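You operate a simulated robot arm through the tools that you are given. There is no shell and no other tool. Be economical: measure what you need, move in short steps, check, and stop when the job is done.

Carry out the task below with a simulated two-armed robot. There is one attempt and no reset: what you move stays moved.

TASK
On the top of the pallet stack, fold the rag in half.

Only the result counts: the job must be done as asked and must still hold three seconds after the hand-in. Knocking over, shifting, dropping, spilling or breaking anything else fails it. Flat cloth is picked up by pressing the open fingertips on it (5 to 10 N) and closing them slowly along it; thin cloth reads only 2 to 8 mm in the jaws.

THE ROBOT
Two 7-joint arms with two-finger parallel grippers on one trunk, on a base that drives. Base frame: it is fixed to the floor where the robot stands at the start and does not move with it; the origin is under the middle of the robot, x ahead of it, y to its left, z up. Units: mm, degrees, N and s.
The left shoulder is at the start at [70, 134, 801], the right one opposite. Places, roughly: top of the pallet stack [500, 100, 500]. Payload 1.57 kg a hand.
The tool frame of a hand sits at the grasp point between the pads (the TCP): z along the fingers, y along the line on which they close. The tips reach 30 mm beyond it. Largest opening 80 mm; finger width 17, thickness 12; the body of the gripper, 40 by 82 mm, starts 80 mm behind the TCP.
Orientation is told as [roll, pitch, yaw] about the base's x, y, z axes, in that order, counted from this pose: with the fingers straight down and closing along the base's y, the tool's x points along the base's -x, its y along +y and its z along -z.

THE INTERFACE
- The arms move only by the tool nudge_tool. It takes "left_commands", "right_commands" or both (then of equal length, played together; a hand with none holds still); each is a list of rows, each an object of numbers (a shift or turn left out is 0, a gripper value left out holds the last): "x", "y", "z": the shift along the tool's x, y, z in mm; "wx", "wy", "wz": the turn, a rotation vector about the tool's x, y, z in degrees; "fingers": the opening in per cent of the stroke, from 0 (shut) to 100 (fully open). In form: [{"x": .., "y": .., "z": .., "wx": .., "wy": .., "wz": .., "fingers": ..}, ...]. A call has 1 to 12 rows; each row is the pose to reach, as a shift and turn from the pose commanded when the call began, along the tool's axes at that moment. Rows are played at 5 a second. More than 50 mm and 8.6 degrees between two rows, or a gripper value outside its range, and nothing of the call is played. Where a pose cannot be reached the arm comes as near as it can. A force on the tool above 40 N (or 10 N above the force at the start of the call, whichever is more), or a blocked arm, ends the call early, and 0.2 s more pass. Each finger travels about 153 mm/s and halts on what it meets, pressing with about 24 N; the grip force reading is that of the motor and also rises with nothing between the fingers. The clock runs only during rows and for 0.2 s after the last one: add rows that repeat a pose to give the fingers time. It gives the time, the measured TCP pose, the force on the tool (base axes), the opening and the grip force at its end, in the units of the frame above (readings bear some noise), and new pictures: "show" is both (left out), scene, wrist or none (wrist: the cameras of the hands that moved).
- Cameras (640 x 400 px; columns grow to the right, rows downward): "scene" is now at [132.1, -18.2, 1023]; the picture's right is [-0.15, -0.99, 0.00], its down [-0.68, 0.10, -0.73] and it looks along [0.72, -0.11, -0.69] (base axes); focal length 249 px, centre (320, 200). "left" rides on the left gripper at [72, 7, -122] in its tool frame; the picture's right is [-0.09, 1.00, 0.00], its down [-0.84, -0.08, -0.54] and it looks along [-0.54, -0.05, 0.84] (tool axes); focal length 238 px, centre (320, 200). "right" rides on the right gripper at [72, -7, -122] in its tool frame; the picture's right is [0.09, 1.00, 0.00], its down [-0.84, 0.08, -0.54] and it looks along [-0.54, 0.05, 0.84] (tool axes); focal length 238 px, centre (320, 200). There is no depth. A picture from a camera that has moved, and an enlarged one, comes with that camera's place and axes in the base frame and with its lens. The place of the scene camera against the robot may be out by one fixed shift of up to 12 mm in any direction.
- move_column(by): slides the trunk up (or, below 0, down) by that many mm; the arms and the scene camera ride with it, the base frame stays. It gives what a move gives, with no picture.
- base_move(legs): drives the robot by 1 to 6 legs, each [ahead, left, turn to the left] in mm, mm and degrees, along the robot's own axes; the way and the turn of a leg run together, so that a leg with both is an arc; at most 1500 mm and 180 degrees a leg. The arms and the cameras ride along, it lands a little off, and it stops where it bumps. It gives what a move gives, and a new picture of the scene camera.
- turn_head(pan, tilt): turns the head with the scene camera to pan (to the left, within 86 degrees either way) and tilt (down, from -29 to 69), counted from straight ahead of the robot. It gives what a move gives, and a new picture of the scene camera.
- inspect(camera, box): a new picture of the part [left, top, right, bottom] of that camera's present view, enlarged. The clock stands still meanwhile.
- close_job(): hands the job in; it is judged then, once.

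Go step by step. Nothing tells you exact positions but the pictures and the camera data: compare them with the known pose of the tool, close in by small moves and look again before you grip or let go. The budget is 120 turns and 260 pictures, counting those below and the enlarged ones. Unless the task says otherwise, let go and move clear before handing in, and close with one line.

The tools are called after ">>>" as a command line: name --argument value ..., lists and objects as JSON in quotes. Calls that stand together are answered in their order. nudge_tool: Moves the arms, as the interface text tells. Its arguments: {"type":"object","properties":{"left_commands":{"type":"array","items":{"type":"object","properties":{"x":{"type":"number"},"y":{"type":"number"},"z":{"type":"number"},"wx":{"type":"number"},"wy":{"type":"number"},"wz":{"type":"number"},"fingers":{"type":"number"}}}},"right_commands":{"type":"array","items":{"type":"object","properties":{"x":{"type":"number"},"y":{"type":"number"},"z":{"type":"number"},"wx":{"type":"number"},"wy":{"type":"number"},"wz":{"type":"number"},"fingers":{"type":"number"}}}},"show":{"type":"string","enum":["both","scene","wrist","none"]}},"required":[]} The other tools are called the same way: move_column (by) slides the trunk up or down; base_move (legs) drives the base; turn_head (pan, tilt) turns the head that bears the scene camera; inspect (camera, box) takes an enlarged picture of a part of a camera's view; close_job () hands the job in.

At the start:

```text
clock: 0.0
left_ee_pos: [513.7, 165.6, 742.8]
left_tool_rot: [0.1, 0.0, 0.0]
left_force: [0.2, -0.9, -0.7]
left_grip_width: 79.9
left_grip_force: 0.1
right_ee_pos: [457.5, -200.6, 755.5]
right_tool_rot: [0.0, 0.0, -0.1]
right_force: [-0.6, -1.1, 0.2]
right_grip_width: 80.1
right_grip_force: 0.0
trunk travel left (down, up): [-375.0, 565.0]
robot x, y, heading: [-2.8, 0.1, -0.1]
head pan, tilt: [-8.6, 43.4]
```

scene: 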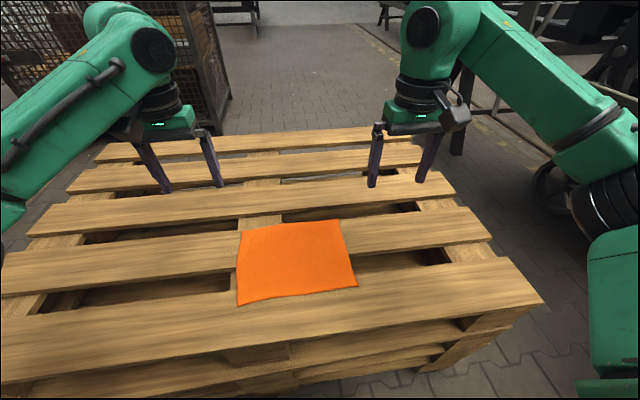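
right: 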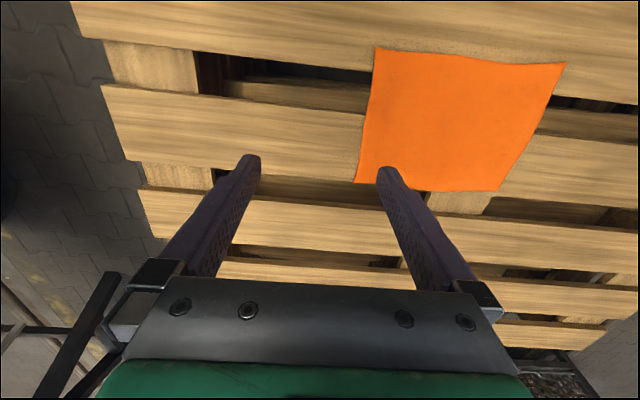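
left: 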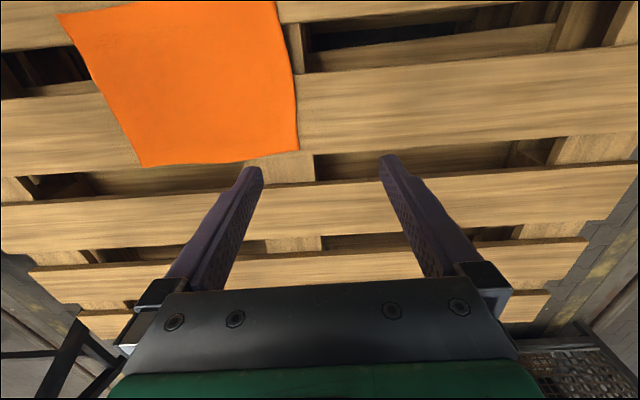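

The rag lies roughly at x 378–578, y −135 to 125, and the three views agree best with a surface near z≈510. I'll look closely at its edges relative to the board gaps.

>>> inspect --camera "scene" --box '[210, 190, 390, 320]'

>>> inspect --camera "right" --box '[330, 20, 610, 220]'

>>> inspect --camera "left" --box '[50, 0, 330, 200]'

```text
3.08 times, centred on (300, 255) of scene
camera zoom: at [132.1, -18.2, 1023.0], right [-0.15, -0.99, 0.0], down [-0.68, 0.1, -0.73], along [0.72, -0.11, -0.69], focal length 767 px, centre (382, 31)
```

zoom: 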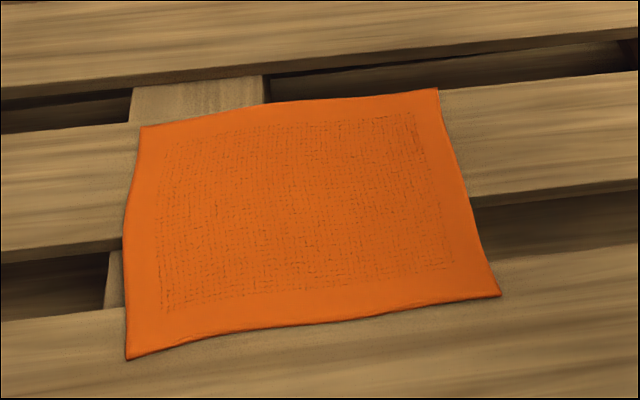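

```text
2.00 times, centred on (470, 120) of right
camera zoom: at [386.2, -206.1, 876.5], right [-0.09, 1.0, 0.0], down [0.84, 0.08, 0.54], along [0.54, 0.05, -0.84], focal length 477 px, centre (20, 360)
```

zoom: 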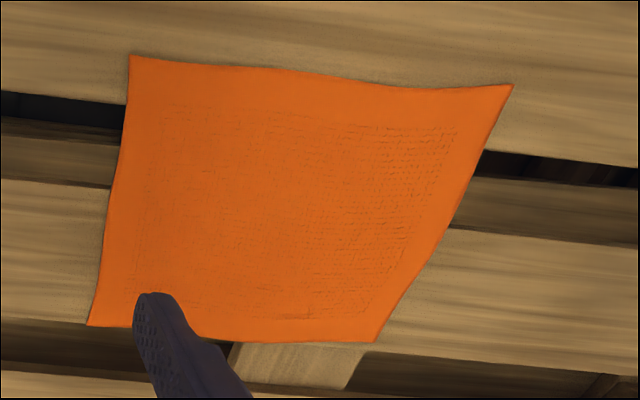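

```text
2.00 times, centred on (190, 100) of left
camera zoom: at [440.6, 171.5, 865.1], right [0.09, 1.0, 0.0], down [0.84, -0.08, 0.54], along [0.54, -0.05, -0.84], focal length 477 px, centre (580, 400)
```

zoom: 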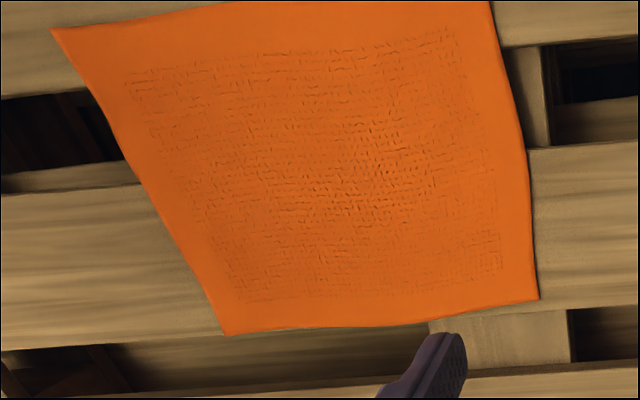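

The far edge of the rag lies right along the far edge of board 2, and its near edge rests on board 1. I plan to grip both far corners with the fingers closing along x and carry them to the near edge. First I turn the hands 90° and bring them above the far corners.

>>> nudge_tool --left_commands '[{"x": -4, "y": -4, "z": 11, "wz": 8.2}, {"x": -8, "y": -9, "z": 22, "wz": 16.4}, {"x": -13, "y": -13, "z": 33, "wz": 24.6}, {"x": -17, "y": -17, "z": 44, "wz": 32.7}, {"x": -21, "y": -22, "z": 55, "wz": 40.9}, {"x": -25, "y": -26, "z": 66, "wz": 49.1}, {"x": -29, "y": -30, "z": 77, "wz": 57.3}, {"x": -33, "y": -35, "z": 88, "wz": 65.5}, {"x": -38, "y": -39, "z": 99, "wz": 73.7}, {"x": -42, "y": -44, "z": 110, "wz": 81.9}, {"x": -46, "y": -48, "z": 120, "wz": 90}, {"x": -46, "y": -48, "z": 120, "wz": 90}]' --right_commands '[{"x": -9, "y": 7, "z": 12, "wz": -8.2}, {"x": -19, "y": 14, "z": 24, "wz": -16.4}, {"x": -28, "y": 21, "z": 37, "wz": -24.6}, {"x": -38, "y": 28, "z": 49, "wz": -32.7}, {"x": -47, "y": 35, "z": 61, "wz": -40.9}, {"x": -57, "y": 43, "z": 74, "wz": -49.1}, {"x": -66, "y": 50, "z": 86, "wz": -57.3}, {"x": -76, "y": 57, "z": 98, "wz": -65.5}, {"x": -85, "y": 64, "z": 110, "wz": -73.7}, {"x": -95, "y": 71, "z": 123, "wz": -81.9}, {"x": -104, "y": 78, "z": 135, "wz": -90}, {"x": -104, "y": 78, "z": 135, "wz": -90}]'

```text
clock: 2.6
left_ee_pos: [558.7, 118.5, 623.4]
left_tool_rot: [-0.1, 0.1, -90.2]
left_force: [-0.3, 0.3, 0.4]
left_grip_width: 80.2
left_grip_force: 0.0
right_ee_pos: [271.1, -21.4, 688.4]
right_tool_rot: [-3.8, 0.6, 84.5]
right_force: [-0.3, -0.9, -0.2]
right_grip_width: 80.0
right_grip_force: 0.1
right hand out of reach, approached as far as the arm can: row 3, 4, 5, 6, 7, 8, 9, 10, 11, 12
trunk travel left (down, up): [-375.0, 565.0]
robot x, y, heading: [-0.7, 2.4, 0.0]
head pan, tilt: [-8.6, 43.4]
camera scene: at [132.3, -18.8, 1023.0], right [-0.15, -0.99, 0.0], down [-0.68, 0.1, -0.73], along [0.72, -0.11, -0.69], focal length 249 px, centre (320, 200)
camera right: at [261.8, -90.7, 809.8], right [-1.0, 0.0, -0.07], down [-0.03, 0.85, 0.53], along [0.06, 0.53, -0.85], focal length 238 px, centre (320, 200)
camera left: at [565.3, 189.0, 744.9], right [1.0, -0.09, 0.0], down [-0.08, -0.84, 0.54], along [-0.05, -0.54, -0.84], focal length 238 px, centre (320, 200)
```

scene: 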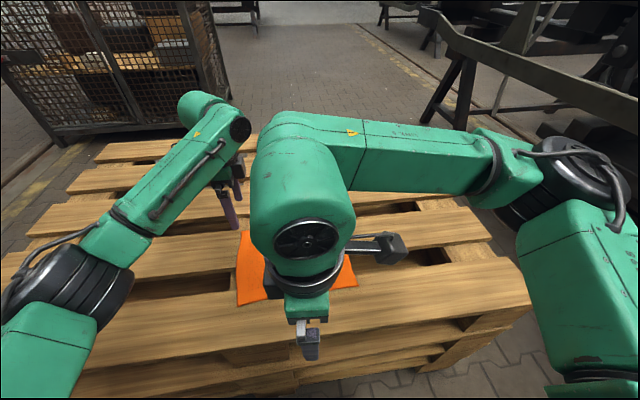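
right: 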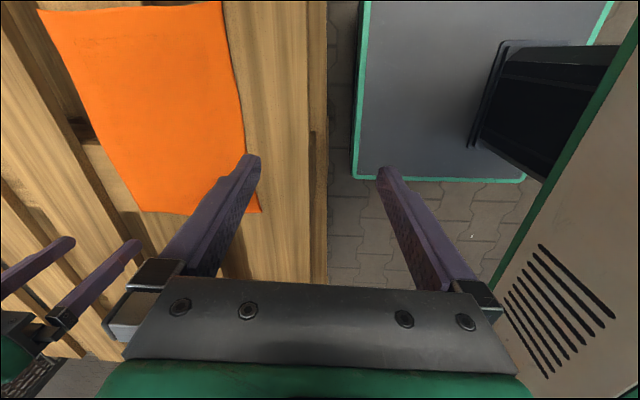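
left: 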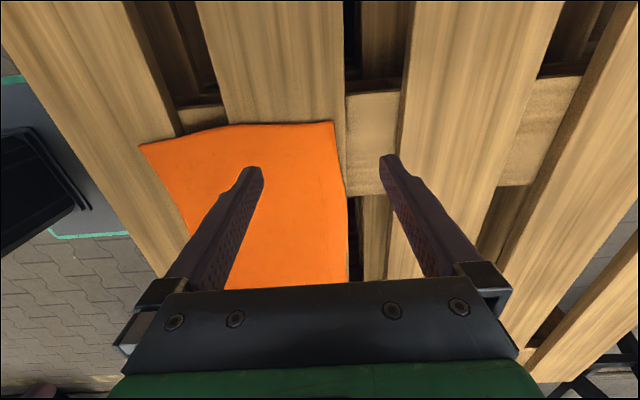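

The left hand turned as planned, but the right arm ran out of reach and swung back to (271, −21, 688). I'll make a small test move to see what pose its commands are counted from.

>>> nudge_tool --right_commands '[{"z": -20, "wz": 8}, {"z": -30, "wz": 8}]' --show "scene"

```text
clock: 3.2
left_ee_pos: [558.8, 118.0, 622.5]
left_tool_rot: [0.0, 0.0, -90.1]
left_force: [-0.8, -0.1, -0.1]
left_grip_width: 79.9
left_grip_force: 0.0
right_ee_pos: [270.7, -18.5, 711.2]
right_tool_rot: [-3.9, -0.1, 76.3]
right_force: [0.4, 1.0, -0.5]
right_grip_width: 80.2
right_grip_force: 0.1
trunk travel left (down, up): [-375.0, 565.0]
robot x, y, heading: [2.3, 2.2, -0.2]
head pan, tilt: [-8.6, 43.4]
camera scene: at [132.1, -18.1, 1023.0], right [-0.15, -0.99, 0.0], down [-0.68, 0.1, -0.73], along [0.72, -0.11, -0.69], focal length 249 px, centre (320, 200)
```

scene: 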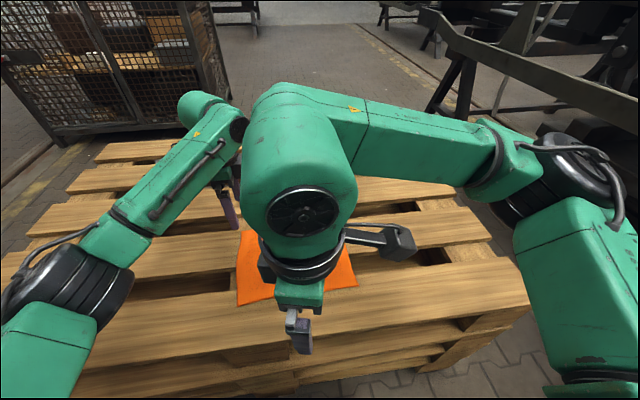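

Commands count from the actual pose. I'll unwind the right hand back toward its starting pose.

>>> nudge_tool --right_commands '[{"x": 13, "y": -22, "z": -4, "wz": 7.6}, {"x": 27, "y": -45, "z": -9, "wz": 15.2}, {"x": 40, "y": -67, "z": -13, "wz": 22.8}, {"x": 53, "y": -90, "z": -18, "wz": 30.4}, {"x": 67, "y": -112, "z": -22, "wz": 38}, {"x": 80, "y": -134, "z": -26, "wz": 45.6}, {"x": 93, "y": -157, "z": -31, "wz": 53.2}, {"x": 106, "y": -179, "z": -35, "wz": 60.8}, {"x": 120, "y": -202, "z": -40, "wz": 68.4}, {"x": 133, "y": -224, "z": -44, "wz": 76}, {"x": 133, "y": -224, "z": -44, "wz": 76}]' --show "scene"

```text
clock: 5.6
left_ee_pos: [558.3, 117.7, 622.5]
left_tool_rot: [-0.1, 0.0, -89.9]
left_force: [0.3, -0.7, -0.4]
left_grip_width: 80.0
left_grip_force: 0.0
right_ee_pos: [454.2, -198.7, 763.3]
right_tool_rot: [-1.0, -3.8, 0.2]
right_force: [0.1, 0.2, -0.4]
right_grip_width: 79.8
right_grip_force: 0.1
trunk travel left (down, up): [-375.0, 565.0]
robot x, y, heading: [3.3, 2.5, 0.3]
head pan, tilt: [-8.6, 43.4]
camera scene: at [132.1, -18.2, 1023.0], right [-0.15, -0.99, 0.0], down [-0.68, 0.1, -0.73], along [0.72, -0.11, -0.69], focal length 249 px, centre (320, 200)
```

scene: 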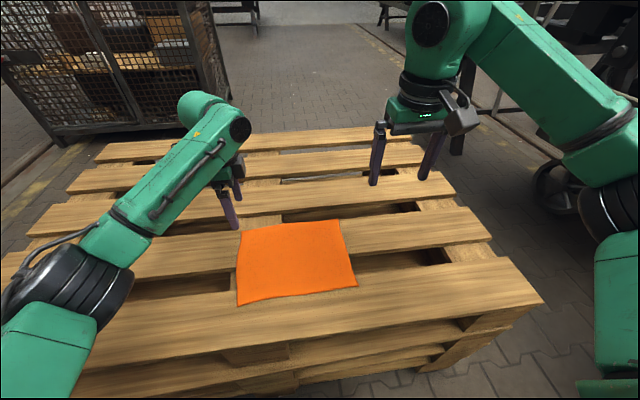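

Right hand recovered. I'll level it and then turn it the other way (yaw −90), in place first.

>>> nudge_tool --right_commands '[{"wx": -1, "wy": 3.8}, {"wx": -1, "wy": 3.8}]' --show "none"

>>> nudge_tool --right_commands '[{"wz": 8.2}, {"wz": 16.4}, {"wz": 24.6}, {"wz": 32.7}, {"wz": 40.9}, {"wz": 49.1}, {"wz": 57.3}, {"wz": 65.5}, {"wz": 73.7}, {"wz": 81.9}, {"wz": 90}, {"wz": 90}]' --show "scene"

```text
clock: 6.2
left_ee_pos: [558.4, 118.0, 622.2]
left_tool_rot: [0.0, 0.0, -90.0]
left_force: [0.2, 0.3, -0.7]
left_grip_width: 80.3
left_grip_force: 0.0
right_ee_pos: [453.9, -199.6, 763.3]
right_tool_rot: [0.2, 0.1, 0.4]
right_force: [-0.2, -0.3, -0.4]
right_grip_width: 79.9
right_grip_force: 0.1
trunk travel left (down, up): [-375.0, 565.0]
robot x, y, heading: [-0.3, -0.7, -0.1]
head pan, tilt: [-8.6, 43.4]
```

```text
clock: 8.8
left_ee_pos: [559.9, 117.7, 622.6]
left_tool_rot: [-0.2, 0.1, -90.1]
left_force: [-0.2, 0.1, 1.5]
left_grip_width: 80.1
left_grip_force: 0.2
right_ee_pos: [455.0, -199.6, 764.6]
right_tool_rot: [-0.1, 0.1, -89.7]
right_force: [0.3, -0.2, 0.1]
right_grip_width: 79.8
right_grip_force: 0.0
trunk travel left (down, up): [-375.0, 565.0]
robot x, y, heading: [3.4, 1.5, -0.1]
head pan, tilt: [-8.6, 43.4]
camera scene: at [132.1, -18.2, 1023.0], right [-0.15, -0.99, 0.0], down [-0.68, 0.1, -0.73], along [0.72, -0.11, -0.69], focal length 249 px, centre (320, 200)
```

scene: 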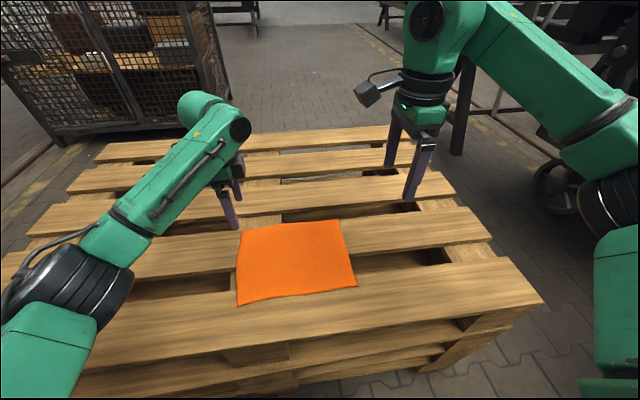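

Yaw −90 works for the right hand. Before touching the cloth I'll do a dry run in the air of the tilted end-of-fold pose, with fingers pitched forward about 50° near x≈420.

>>> nudge_tool --left_commands '[{"y": -20, "z": -3, "wx": -7}, {"y": -40, "z": -5, "wx": -14}, {"y": -60, "z": -8, "wx": -21}, {"y": -80, "z": -10, "wx": -28}, {"y": -100, "z": -13, "wx": -35}, {"y": -120, "z": -15, "wx": -42}, {"y": -139, "z": -18, "wx": -50}, {"y": -139, "z": -18, "wx": -50}]' --right_commands '[{"x": 11, "y": -5, "z": 18, "wx": -7}, {"x": 22, "y": -10, "z": 36, "wx": -14}, {"x": 33, "y": -15, "z": 53, "wx": -21}, {"x": 44, "y": -20, "z": 71, "wx": -28}, {"x": 55, "y": -25, "z": 89, "wx": -35}, {"x": 66, "y": -30, "z": 106, "wx": -42}, {"x": 77, "y": -35, "z": 124, "wx": -50}, {"x": 77, "y": -35, "z": 124, "wx": -50}]' --show "scene"

```text
clock: 10.6
left_ee_pos: [420.5, 117.1, 641.0]
left_tool_rot: [50.0, 0.0, -89.9]
left_force: [-0.5, -0.8, 0.0]
left_grip_width: 79.9
left_grip_force: 0.0
right_ee_pos: [419.4, -123.6, 639.2]
right_tool_rot: [49.9, 0.1, -89.6]
right_force: [-0.8, -0.2, 0.1]
right_grip_width: 79.9
right_grip_force: 0.0
trunk travel left (down, up): [-375.0, 565.0]
robot x, y, heading: [1.0, 2.6, -0.0]
head pan, tilt: [-8.6, 43.4]
camera scene: at [132.5, -17.7, 1023.0], right [-0.15, -0.99, 0.0], down [-0.68, 0.1, -0.73], along [0.72, -0.11, -0.69], focal length 249 px, centre (320, 200)
```

scene: 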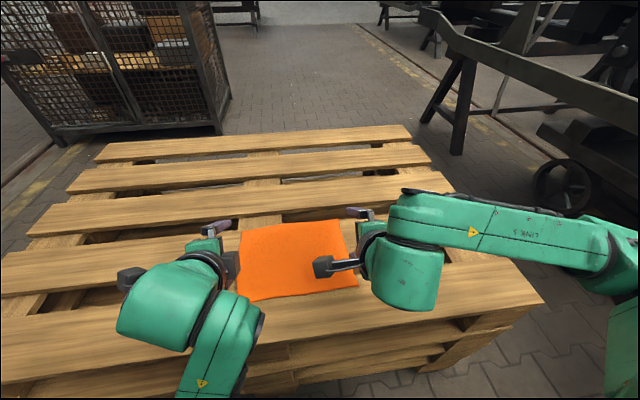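

The tilted pose is reachable up here. I'll test it lower, close to the actual release pose, with the fingers shut to stay clear of the rag.

>>> nudge_tool --left_commands '[{"fingers": 10}, {"fingers": 10}, {"y": -40, "z": 10}, {"y": -80, "z": 21}, {"y": -80, "z": 21}]' --right_commands '[{"fingers": 10}, {"fingers": 10}, {"y": -40, "z": 10}, {"y": -80, "z": 21}, {"y": -80, "z": 21}]'

```text
clock: 11.8
left_ee_pos: [387.1, 118.8, 562.1]
left_tool_rot: [49.5, 0.6, -89.7]
left_force: [-0.3, 1.2, 0.0]
left_grip_width: 7.9
left_grip_force: 0.0
right_ee_pos: [383.8, -125.8, 562.8]
right_tool_rot: [50.0, 0.1, -89.6]
right_force: [0.8, 0.3, 0.7]
right_grip_width: 8.0
right_grip_force: 0.1
right hand out of reach, approached as far as the arm can: row 3
trunk travel left (down, up): [-375.0, 565.0]
robot x, y, heading: [-1.1, -1.4, 0.2]
head pan, tilt: [-8.6, 43.4]
camera scene: at [132.5, -18.1, 1023.0], right [-0.15, -0.99, 0.0], down [-0.68, 0.1, -0.73], along [0.72, -0.11, -0.69], focal length 249 px, centre (320, 200)
camera right: at [287.0, -53.6, 637.4], right [0.64, 0.1, 0.76], down [-0.36, -0.84, 0.41], along [0.68, -0.53, -0.5], focal length 238 px, centre (320, 200)
camera left: at [297.1, 189.9, 646.7], right [0.65, -0.1, 0.76], down [-0.46, -0.84, 0.28], along [0.61, -0.53, -0.59], focal length 238 px, centre (320, 200)
```

scene: 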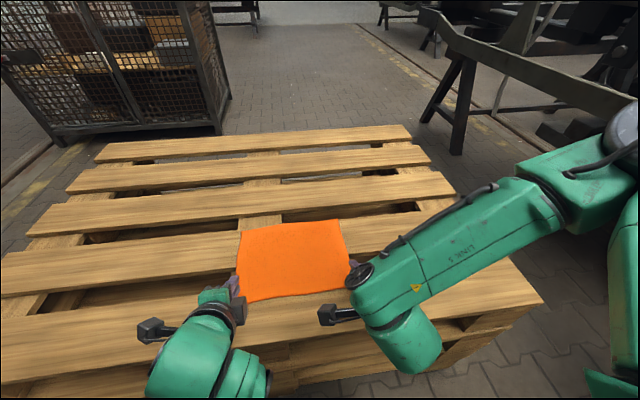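
right: 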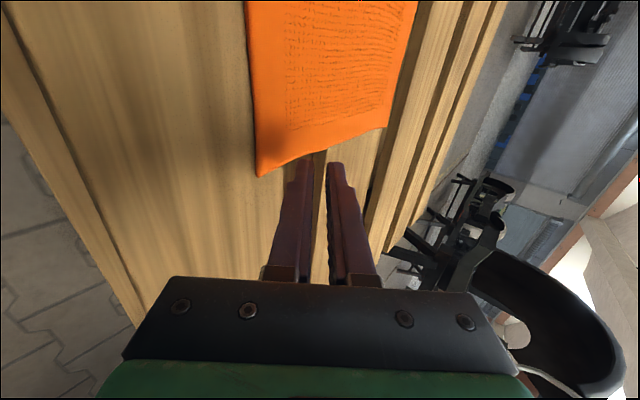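
left: 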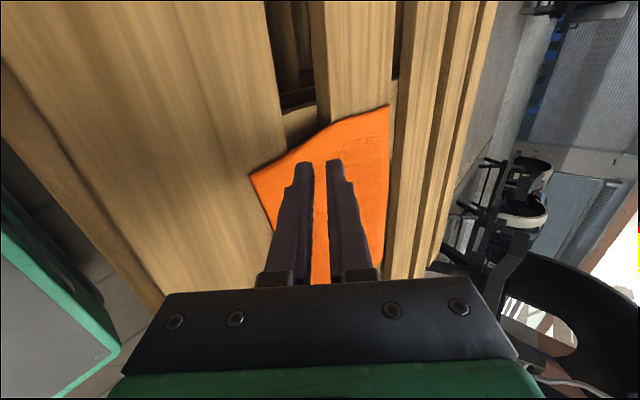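

The low tilted pose is reachable but marginal. I'll back the base off 40 mm for more margin, then bring both hands upright above the far corners.

>>> base_move --legs '[[-40, 0, 0]]'

>>> nudge_tool --left_commands '[{"y": 20, "z": -20, "wx": 7}, {"y": 52, "z": 0, "wx": 14}, {"y": 80, "z": 25, "wx": 21}, {"y": 108, "z": 50, "wx": 28}, {"y": 136, "z": 80, "wx": 35}, {"y": 164, "z": 105, "wx": 42}, {"y": 184, "z": 129, "wx": 50, "fingers": 50}, {"y": 184, "z": 129, "wx": 50, "fingers": 50}]' --right_commands '[{"y": 20, "z": -20, "wx": 7}, {"y": 52, "z": 0, "wx": 14}, {"y": 80, "z": 25, "wx": 21}, {"y": 108, "z": 50, "wx": 28}, {"y": 136, "z": 80, "wx": 35}, {"y": 164, "z": 105, "wx": 42}, {"y": 184, "z": 129, "wx": 50, "fingers": 50}, {"y": 184, "z": 129, "wx": 50, "fingers": 50}]'

```text
clock: 12.7
left_ee_pos: [343.2, 120.3, 561.3]
left_tool_rot: [49.4, 0.6, -89.8]
left_force: [-0.4, -0.4, -0.4]
left_grip_width: 8.0
left_grip_force: 0.0
right_ee_pos: [344.7, -124.7, 565.2]
right_tool_rot: [50.0, 0.0, -89.6]
right_force: [0.2, 0.1, -0.6]
right_grip_width: 8.0
right_grip_force: 0.2
trunk travel left (down, up): [-375.0, 565.0]
robot x, y, heading: [-41.6, -2.3, 0.0]
head pan, tilt: [-8.6, 43.4]
camera scene: at [90.9, -18.1, 1023.2], right [-0.15, -0.99, 0.0], down [-0.68, 0.1, -0.73], along [0.72, -0.11, -0.69], focal length 249 px, centre (320, 200)
```

scene: 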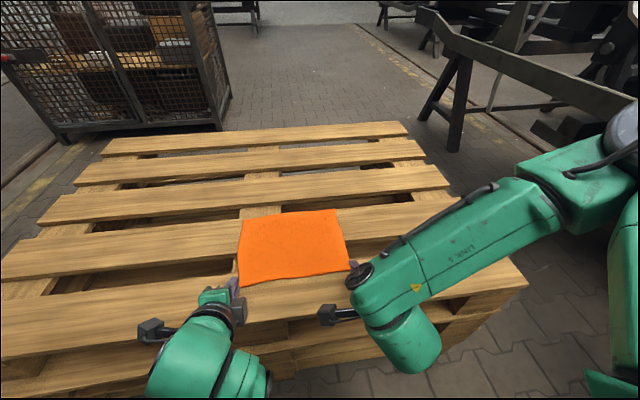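

```text
clock: 13.7
left_ee_pos: [460.8, 173.3, 601.2]
left_tool_rot: [21.1, 8.1, -85.9]
left_force: [-0.1, 0.0, -0.3]
left_grip_width: 7.9
left_grip_force: 0.1
right_ee_pos: [454.8, -123.7, 614.9]
right_tool_rot: [21.5, 0.0, -89.7]
right_force: [-0.8, -0.2, -0.1]
right_grip_width: 8.0
right_grip_force: 0.1
trunk travel left (down, up): [-375.0, 565.0]
robot x, y, heading: [-39.1, -1.8, 0.3]
head pan, tilt: [-8.6, 43.4]
stopped in row 5 (left hand): the arm was blocked; the commanded pose is now the measured one
camera scene: at [92.0, -18.3, 1023.0], right [-0.15, -0.99, 0.0], down [-0.68, 0.1, -0.73], along [0.72, -0.11, -0.69], focal length 249 px, centre (320, 200)
camera right: at [403.2, -52.6, 726.9], right [0.93, 0.1, 0.37], down [-0.12, -0.84, 0.53], along [0.36, -0.54, -0.76], focal length 238 px, centre (320, 200)
camera left: at [417.7, 225.2, 726.8], right [0.94, -0.07, 0.34], down [-0.2, -0.91, 0.35], along [0.29, -0.4, -0.87], focal length 238 px, centre (320, 200)
```

scene: 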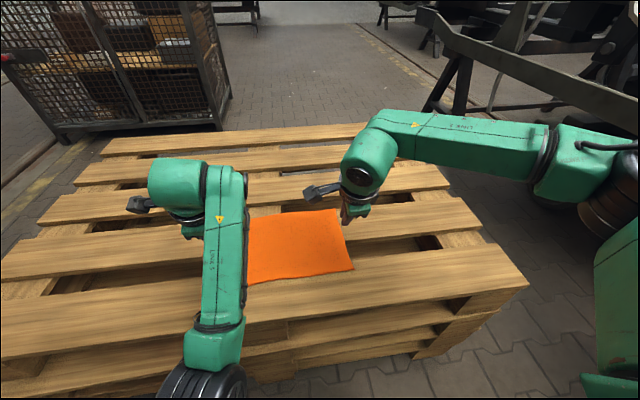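
right: 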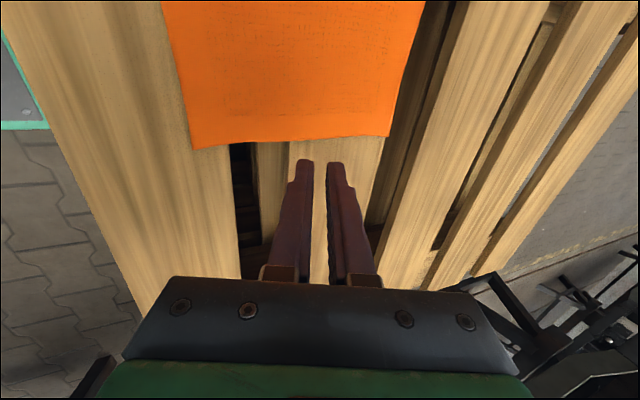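
left: 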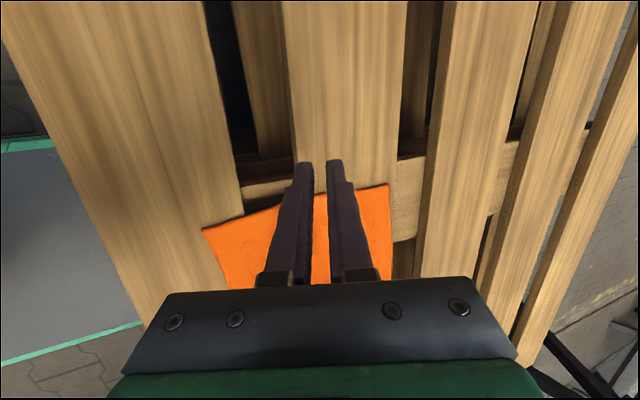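

The left arm lagged during an elbow swing, but both hands are clear of everything. I'll bring them upright over the far corners, more slowly.

>>> nudge_tool --left_commands '[{"x": -8, "y": 14, "wx": 3, "wy": -1, "z": 1}, {"x": -16, "y": 28, "wx": 6, "wy": -2, "z": 1}, {"x": -25, "y": 42, "wx": 9, "wy": -3, "z": 2}, {"x": -33, "y": 56, "wx": 12, "wy": -4, "z": 2}, {"x": -41, "y": 70, "wx": 15, "wy": -5, "z": 3}, {"x": -50, "y": 85, "wx": 18, "wy": -6, "z": 4}, {"x": -58, "y": 99, "wx": 21.1, "wy": -7.5, "wz": 1.5, "z": 4.5, "fingers": 50}, {"x": -58, "y": 99, "wx": 21.1, "wy": -7.5, "wz": 1.5, "z": 4.5, "fingers": 50}, {"x": -58, "y": 99, "wx": 21.1, "wy": -7.5, "wz": 1.5, "z": 4.5, "fingers": 50}]' --right_commands '[{"y": 15, "z": 4, "wx": 3}, {"y": 30, "z": 8, "wx": 6}, {"y": 45, "z": 12, "wx": 9}, {"y": 60, "z": 17, "wx": 12}, {"y": 75, "z": 21, "wx": 15}, {"y": 90, "z": 26, "wx": 18}, {"x": 2, "y": 103, "z": 30, "wx": 21.5, "fingers": 50}, {"x": 2, "y": 103, "z": 30, "wx": 21.5, "fingers": 50}, {"x": 2, "y": 103, "z": 30, "wx": 21.5, "fingers": 50}]'

```text
clock: 15.7
left_ee_pos: [559.0, 119.4, 623.8]
left_tool_rot: [-0.3, 1.1, -88.6]
left_force: [-0.4, -0.2, -0.6]
left_grip_width: 39.8
left_grip_force: 0.0
right_ee_pos: [561.7, -120.6, 626.1]
right_tool_rot: [0.7, 0.1, -89.7]
right_force: [-0.4, 0.1, 0.0]
right_grip_width: 40.1
right_grip_force: 0.0
trunk travel left (down, up): [-375.0, 565.0]
robot x, y, heading: [-40.5, -0.6, 0.2]
head pan, tilt: [-8.6, 43.4]
camera scene: at [91.9, -17.9, 1023.0], right [-0.15, -0.99, 0.0], down [-0.68, 0.1, -0.73], along [0.72, -0.11, -0.69], focal length 249 px, centre (320, 200)
camera right: at [552.7, -48.8, 747.5], right [1.0, 0.1, 0.01], down [0.08, -0.84, 0.54], along [0.06, -0.54, -0.84], focal length 238 px, centre (320, 200)
camera left: at [564.3, 187.7, 748.1], right [1.0, -0.07, -0.01], down [-0.05, -0.85, 0.53], along [-0.04, -0.52, -0.85], focal length 238 px, centre (320, 200)
```

scene: 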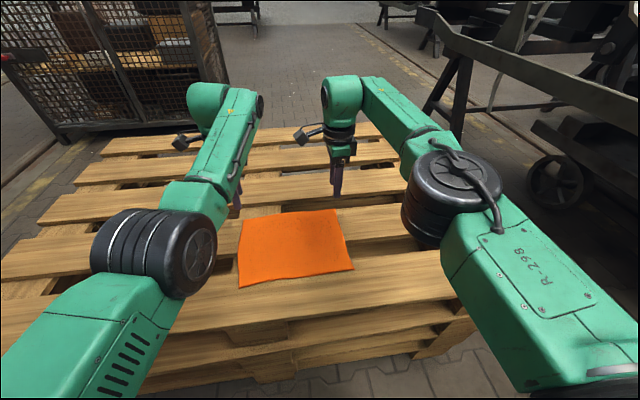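
right: 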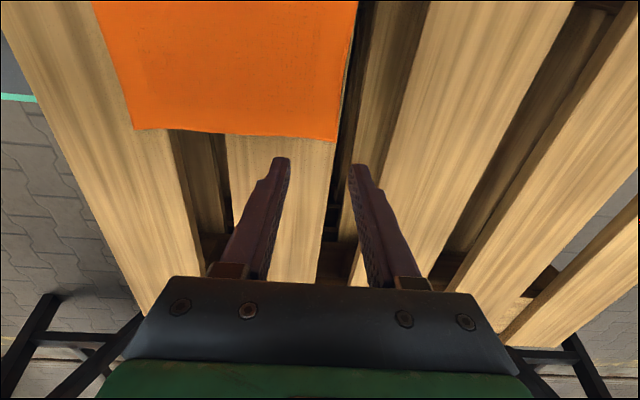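
left: 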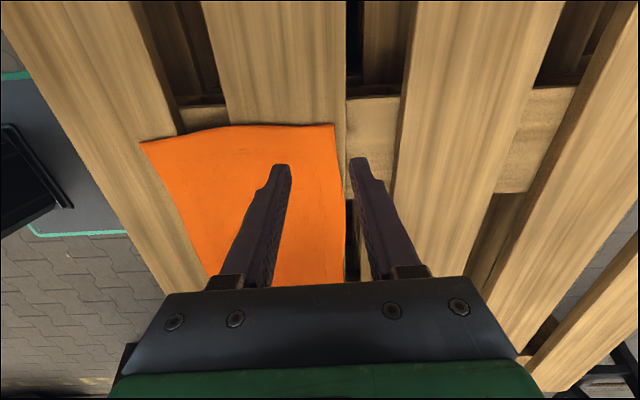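

From these views the far corners are at about (574, −129) and (572, 129), the near edge at x≈375, so the fold line is x≈474. I'll narrow the fingers to 24 mm, centre both hands at x=545, y=±116, and go down to just above the cloth.

>>> nudge_tool --left_commands '[{"x": -3, "y": -14, "wy": -1.1, "wz": 1.4, "fingers": 30}, {"x": -3, "y": -14, "z": 40, "wy": -1.1, "wz": 1.4, "fingers": 30}, {"x": -3, "y": -14, "z": 72, "wy": -1.1, "wz": 1.4, "fingers": 30}, {"x": -3, "y": -14, "z": 72, "wy": -1.1, "wz": 1.4, "fingers": 30}]' --right_commands '[{"x": 5, "y": -17, "wx": 0.7, "fingers": 30}, {"x": 5, "y": -17, "z": 40, "wx": 0.7, "fingers": 30}, {"x": 5, "y": -17, "z": 74, "wx": 0.7, "fingers": 30}, {"x": 5, "y": -17, "z": 74, "wx": 0.7, "fingers": 30}]'

```text
clock: 16.7
left_ee_pos: [544.3, 118.2, 552.8]
left_tool_rot: [-0.3, 0.0, -90.1]
left_force: [0.2, -0.4, -0.2]
left_grip_width: 24.0
left_grip_force: 0.1
right_ee_pos: [546.7, -116.5, 552.2]
right_tool_rot: [-0.6, 0.1, -89.7]
right_force: [0.1, -0.6, 0.5]
right_grip_width: 24.1
right_grip_force: 0.0
trunk travel left (down, up): [-375.0, 565.0]
robot x, y, heading: [-42.4, -2.4, -0.1]
head pan, tilt: [-8.6, 43.4]
camera scene: at [91.9, -18.0, 1023.0], right [-0.15, -0.99, 0.0], down [-0.68, 0.1, -0.73], along [0.72, -0.11, -0.69], focal length 249 px, centre (320, 200)
camera right: at [540.1, -43.8, 674.2], right [1.0, 0.1, -0.01], down [0.09, -0.84, 0.54], along [0.04, -0.54, -0.84], focal length 238 px, centre (320, 200)
camera left: at [549.9, 189.3, 674.5], right [1.0, -0.09, -0.01], down [-0.08, -0.84, 0.54], along [-0.05, -0.54, -0.84], focal length 238 px, centre (320, 200)
```

scene: 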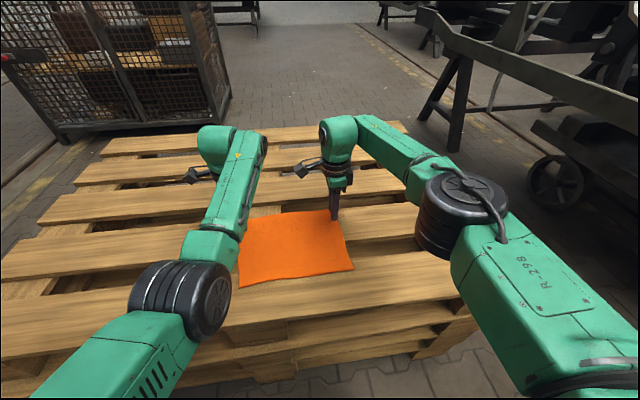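
right: 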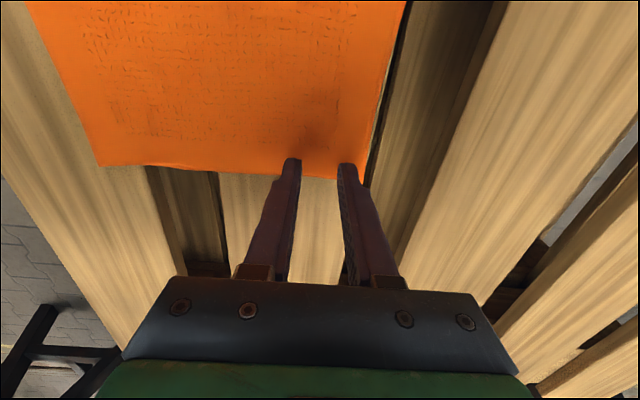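
left: 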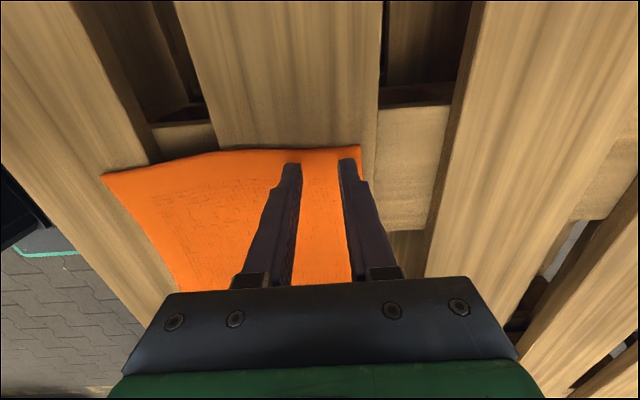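

Both hands sit just inside the corners. I'll lower them in small steps and read the contact force.

>>> nudge_tool --left_commands '[{"y": 1, "z": 4}, {"y": 1, "z": 8}, {"y": 1, "z": 8}]' --right_commands '[{"y": 3, "x": -1, "z": 4}, {"y": 3, "x": -1, "z": 8}, {"y": 3, "x": -1, "z": 8}]' --show "wrist"

```text
clock: 17.5
left_ee_pos: [543.5, 118.6, 543.6]
left_tool_rot: [-0.3, -0.1, -90.0]
left_force: [0.3, 0.5, -0.2]
left_grip_width: 23.9
left_grip_force: 0.1
right_ee_pos: [548.5, -117.7, 545.8]
right_tool_rot: [-0.6, 0.0, -89.7]
right_force: [0.1, -0.1, -0.5]
right_grip_width: 23.9
right_grip_force: 0.0
trunk travel left (down, up): [-375.0, 565.0]
robot x, y, heading: [-37.0, -1.8, 0.1]
head pan, tilt: [-8.6, 43.4]
camera right: at [542.4, -45.7, 666.9], right [1.0, 0.1, -0.01], down [0.09, -0.84, 0.54], along [0.04, -0.54, -0.84], focal length 238 px, centre (320, 200)
camera left: at [550.5, 189.6, 665.9], right [1.0, -0.09, -0.01], down [-0.08, -0.84, 0.54], along [-0.05, -0.54, -0.84], focal length 238 px, centre (320, 200)
```

right: 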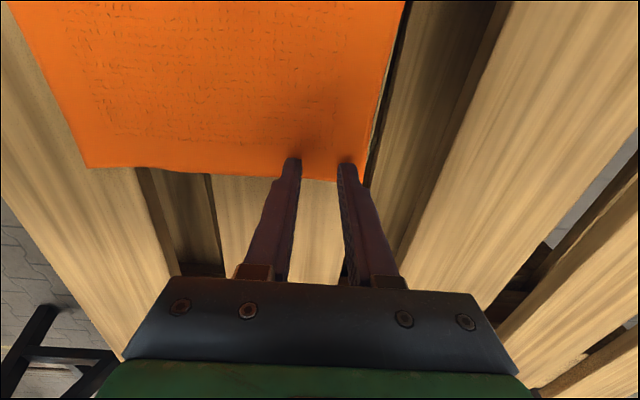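
left: 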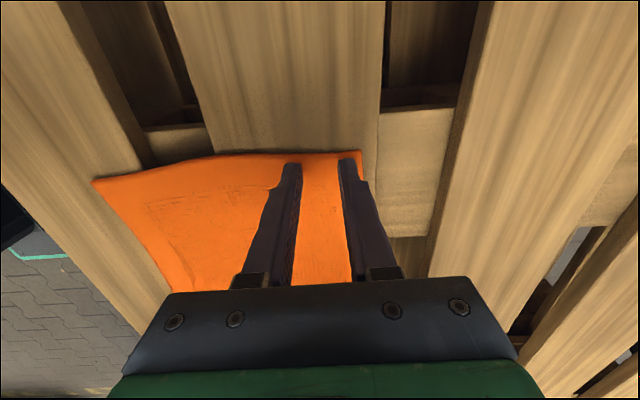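

No contact yet; continuing down.

>>> nudge_tool --left_commands '[{"z": 1}, {"z": 2}, {"z": 3}, {"z": 3}]' --right_commands '[{"z": 1.5}, {"z": 3}, {"z": 4}, {"z": 4}]' --show "none"

>>> nudge_tool --left_commands '[{"z": 1}, {"z": 2}, {"z": 2}]' --right_commands '[{"z": 1}, {"z": 2}, {"z": 2}]' --show "none"

```text
clock: 18.5
left_ee_pos: [544.6, 117.7, 540.9]
left_tool_rot: [-0.2, 0.0, -90.1]
left_force: [0.2, 0.5, 2.6]
left_grip_width: 24.2
left_grip_force: 0.1
right_ee_pos: [548.0, -117.2, 541.1]
right_tool_rot: [-0.5, 0.2, -89.7]
right_force: [0.1, -0.4, 4.2]
right_grip_width: 23.7
right_grip_force: 0.1
trunk travel left (down, up): [-375.0, 565.0]
robot x, y, heading: [-36.9, 2.0, -0.2]
head pan, tilt: [-8.6, 43.4]
```

```text
clock: 19.3
left_ee_pos: [543.7, 116.1, 541.4]
left_tool_rot: [-0.1, 0.0, -90.1]
left_force: [1.5, 0.0, 7.8]
left_grip_width: 23.8
left_grip_force: 0.1
right_ee_pos: [547.5, -117.7, 540.0]
right_tool_rot: [-0.4, 0.2, -89.7]
right_force: [3.9, 0.9, 10.4]
right_grip_width: 24.0
right_grip_force: 0.1
trunk travel left (down, up): [-375.0, 565.0]
robot x, y, heading: [-40.9, 0.3, -0.0]
head pan, tilt: [-8.6, 43.4]
```

Contact at z≈541 with 8–10 N on each hand, which confirms the surface at about 510. Now I close slowly.

>>> nudge_tool --left_commands '[{"fingers": 27}, {"fingers": 24}, {"fingers": 21}, {"fingers": 18}, {"fingers": 15}, {"fingers": 12}, {"fingers": 9}, {"fingers": 6}, {"fingers": 3}, {"fingers": 0}, {"fingers": 0}, {"fingers": 0}]' --right_commands '[{"fingers": 27}, {"fingers": 24}, {"fingers": 21}, {"fingers": 18}, {"fingers": 15}, {"fingers": 12}, {"fingers": 9}, {"fingers": 6}, {"fingers": 3}, {"fingers": 0}, {"fingers": 0}, {"fingers": 0}]'

```text
clock: 21.9
left_ee_pos: [544.3, 118.6, 542.1]
left_tool_rot: [-0.1, 0.0, -90.2]
left_force: [1.7, -0.3, 7.3]
left_grip_width: 0.1
left_grip_force: 21.0
right_ee_pos: [546.1, -116.8, 542.1]
right_tool_rot: [-0.5, 0.1, -89.6]
right_force: [1.2, 0.2, 12.5]
right_grip_width: 0.0
right_grip_force: 21.3
trunk travel left (down, up): [-375.0, 565.0]
robot x, y, heading: [-38.5, -1.4, -0.3]
head pan, tilt: [-8.6, 43.4]
camera scene: at [89.1, -17.8, 1023.5], right [-0.15, -0.99, 0.0], down [-0.68, 0.1, -0.73], along [0.72, -0.11, -0.69], focal length 249 px, centre (320, 200)
camera right: at [540.1, -45.6, 662.1], right [1.0, 0.1, -0.01], down [0.09, -0.84, 0.54], along [0.05, -0.54, -0.84], focal length 238 px, centre (320, 200)
camera left: at [549.6, 189.1, 662.9], right [1.0, -0.09, 0.0], down [-0.08, -0.84, 0.54], along [-0.05, -0.54, -0.84], focal length 238 px, centre (320, 200)
```

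scene: 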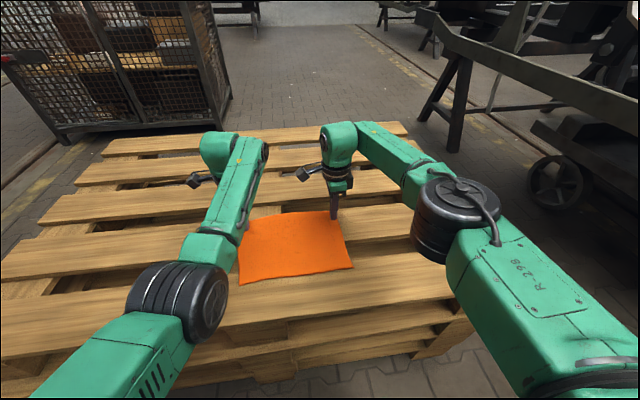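
right: 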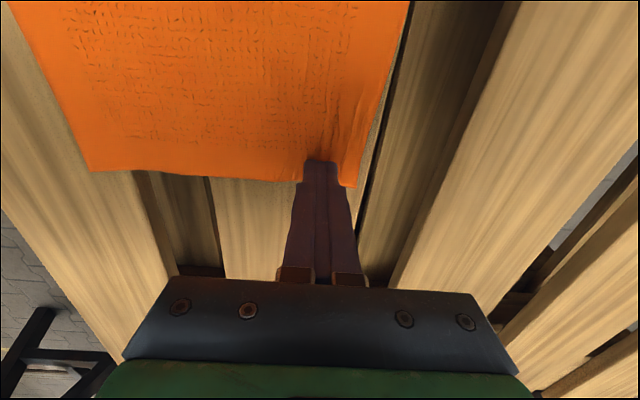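
left: 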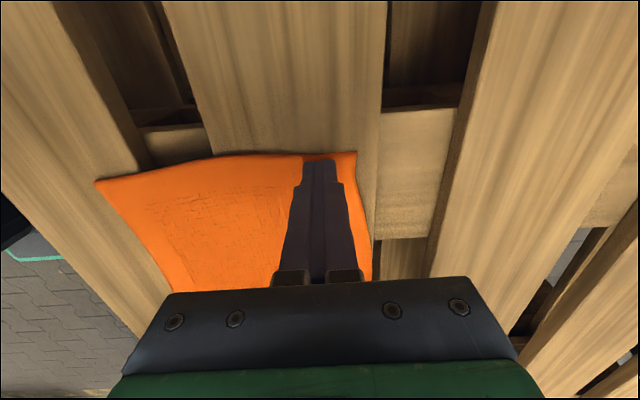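

Both grips read 0 mm, so the fingers mostly slid over the cloth. A close look before retrying.

>>> inspect --camera "right" --box '[240, 100, 400, 200]'

>>> inspect --camera "left" --box '[240, 120, 400, 220]'

```text
4.00 times, centred on (320, 150) of right
camera zoom: at [540.1, -45.6, 662.1], right [1.0, 0.1, -0.01], down [0.09, -0.84, 0.54], along [0.05, -0.54, -0.84], focal length 953 px, centre (320, 400)
```

zoom: 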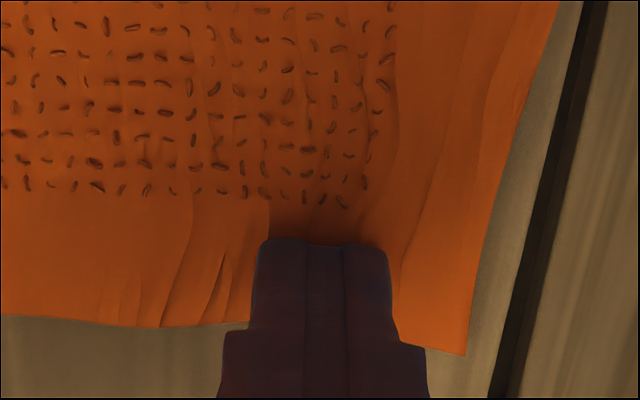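

```text
4.00 times, centred on (320, 170) of left
camera zoom: at [549.6, 189.1, 662.9], right [1.0, -0.09, 0.0], down [-0.08, -0.84, 0.54], along [-0.05, -0.54, -0.84], focal length 953 px, centre (320, 320)
```

zoom: 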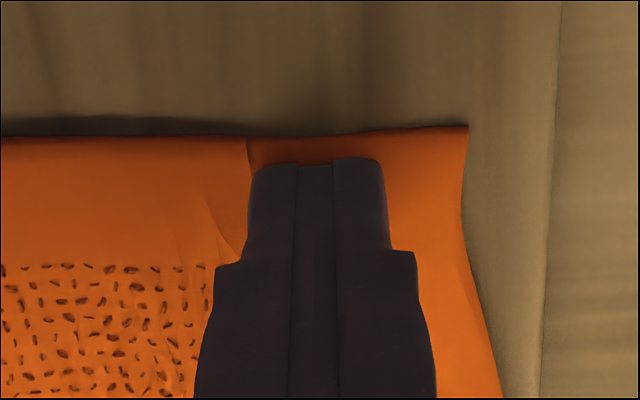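

The cloth was dragged a bit but no ridge was caught. I'll lift slightly, open to 36 mm, and press again for a wider, slower pinch.

>>> nudge_tool --left_commands '[{"z": -8}, {"z": -8, "fingers": 45}, {"z": -8, "fingers": 45}, {"z": -8, "y": -2, "fingers": 45}]' --right_commands '[{"z": -8}, {"z": -8, "fingers": 45}, {"z": -8, "fingers": 45}, {"z": -8, "y": -2, "fingers": 45}]' --show "wrist"

```text
clock: 22.9
left_ee_pos: [544.1, 117.0, 547.7]
left_tool_rot: [-0.3, 0.0, -90.1]
left_force: [0.2, 0.0, 0.1]
left_grip_width: 35.6
left_grip_force: 0.1
right_ee_pos: [546.5, -117.5, 547.4]
right_tool_rot: [-0.6, 0.1, -89.7]
right_force: [0.1, -0.4, -0.7]
right_grip_width: 36.0
right_grip_force: 0.0
trunk travel left (down, up): [-375.0, 565.0]
robot x, y, heading: [-40.9, 2.2, 0.0]
head pan, tilt: [-8.6, 43.4]
camera right: at [540.1, -45.4, 667.8], right [1.0, 0.1, -0.01], down [0.09, -0.84, 0.54], along [0.04, -0.54, -0.84], focal length 238 px, centre (320, 200)
camera left: at [549.4, 188.8, 669.5], right [1.0, -0.09, 0.0], down [-0.08, -0.84, 0.54], along [-0.05, -0.54, -0.84], focal length 238 px, centre (320, 200)
```

right: 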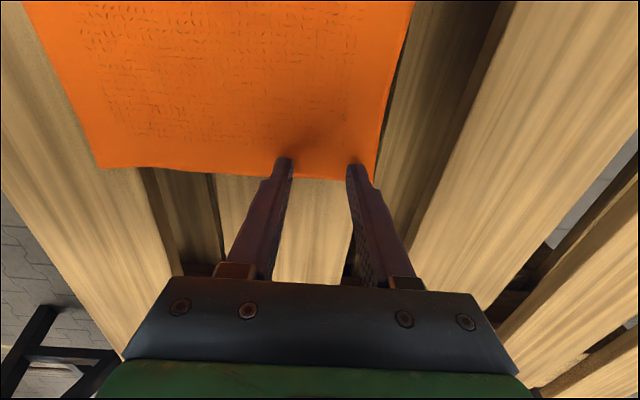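
left: 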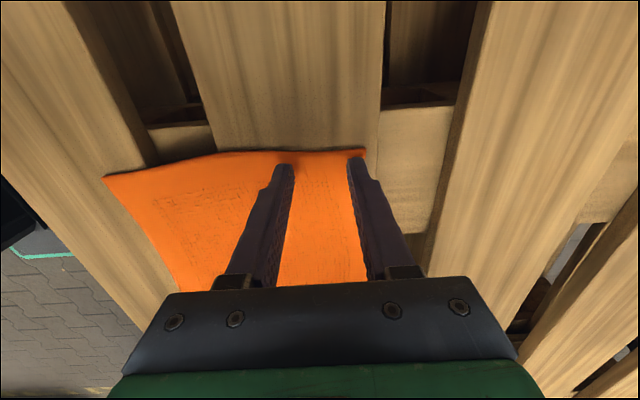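

The cloth sprang back flat. I'll shift the hands a few mm inward, press, and begin closing.

>>> nudge_tool --left_commands '[{"x": -4, "y": -5, "z": 4}, {"x": -4, "y": -5, "z": 7}, {"x": -4, "y": -5, "z": 8.5}, {"x": -4, "y": -5, "z": 9.5}, {"x": -4, "y": -5, "z": 9.5}]' --right_commands '[{"x": 4, "y": -3, "z": 4}, {"x": 4, "y": -3, "z": 7}, {"x": 4, "y": -3, "z": 8}, {"x": 4, "y": -3, "z": 9}, {"x": 4, "y": -3, "z": 9}]' --show "none"

```text
clock: 24.1
left_ee_pos: [537.2, 114.9, 539.6]
left_tool_rot: [-0.1, 0.0, -90.1]
left_force: [2.3, 0.2, 8.5]
left_grip_width: 36.0
left_grip_force: 0.1
right_ee_pos: [540.9, -112.5, 540.1]
right_tool_rot: [-0.4, 0.3, -89.7]
right_force: [5.5, -0.9, 17.4]
right_grip_width: 36.0
right_grip_force: 0.2
trunk travel left (down, up): [-375.0, 565.0]
robot x, y, heading: [-41.3, 1.3, -0.1]
head pan, tilt: [-8.6, 43.4]
```

>>> nudge_tool --left_commands '[{"z": 0.5, "fingers": 43}, {"z": 0.5, "fingers": 41}, {"z": 0.5, "fingers": 39}, {"z": 0.5, "fingers": 37}, {"z": 0.5, "fingers": 35}, {"z": 0.5, "fingers": 33}, {"z": 0.5, "fingers": 31}, {"z": 0.5, "fingers": 29}, {"z": 0.5, "fingers": 27}, {"z": 0.5, "fingers": 25}, {"z": 0.5, "fingers": 23}, {"z": 0.5, "fingers": 21}]' --right_commands '[{"z": -1.5, "fingers": 43}, {"z": -1.5, "fingers": 41}, {"z": -1.5, "fingers": 39}, {"z": -1.5, "fingers": 37}, {"z": -1.5, "fingers": 35}, {"z": -1.5, "fingers": 33}, {"z": -1.5, "fingers": 31}, {"z": -1.5, "fingers": 29}, {"z": -1.5, "fingers": 27}, {"z": -1.5, "fingers": 25}, {"z": -1.5, "fingers": 23}, {"z": -1.5, "fingers": 21}]' --show "wrist"

>>> inspect --camera "right" --box '[240, 100, 400, 200]'

>>> inspect --camera "left" --box '[240, 120, 400, 220]'

```text
clock: 26.7
left_ee_pos: [536.5, 114.1, 538.8]
left_tool_rot: [-0.1, 0.0, -90.1]
left_force: [0.7, -0.5, 19.3]
left_grip_width: 16.1
left_grip_force: 0.1
right_ee_pos: [541.2, -113.7, 540.6]
right_tool_rot: [-0.4, 0.2, -89.8]
right_force: [-0.8, -0.9, 6.0]
right_grip_width: 16.9
right_grip_force: 0.0
trunk travel left (down, up): [-375.0, 565.0]
robot x, y, heading: [-36.6, -0.9, 0.0]
head pan, tilt: [-8.6, 43.4]
camera right: at [534.3, -41.8, 662.7], right [1.0, 0.1, -0.01], down [0.09, -0.84, 0.54], along [0.05, -0.54, -0.84], focal length 238 px, centre (320, 200)
camera left: at [542.5, 184.3, 662.4], right [1.0, -0.09, 0.0], down [-0.08, -0.84, 0.54], along [-0.05, -0.54, -0.84], focal length 238 px, centre (320, 200)
```

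right: 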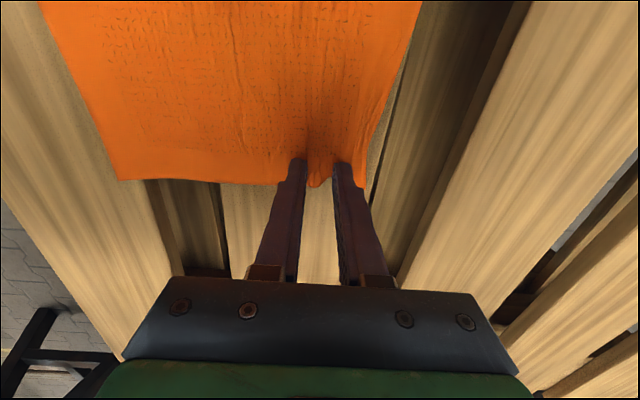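
left: 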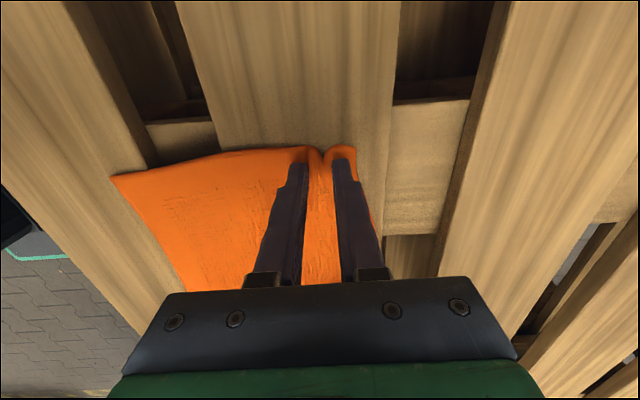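

```text
4.00 times, centred on (320, 150) of right
camera zoom: at [534.3, -41.8, 662.7], right [1.0, 0.1, -0.01], down [0.09, -0.84, 0.54], along [0.05, -0.54, -0.84], focal length 953 px, centre (320, 400)
```

zoom: 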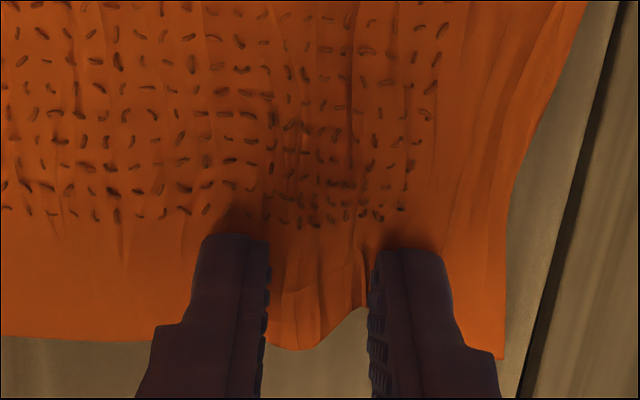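

```text
4.00 times, centred on (320, 170) of left
camera zoom: at [542.5, 184.3, 662.4], right [1.0, -0.09, 0.0], down [-0.08, -0.84, 0.54], along [-0.05, -0.54, -0.84], focal length 953 px, centre (320, 320)
```

zoom: 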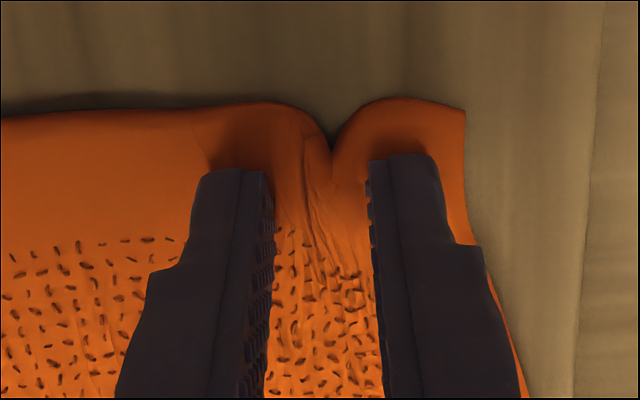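

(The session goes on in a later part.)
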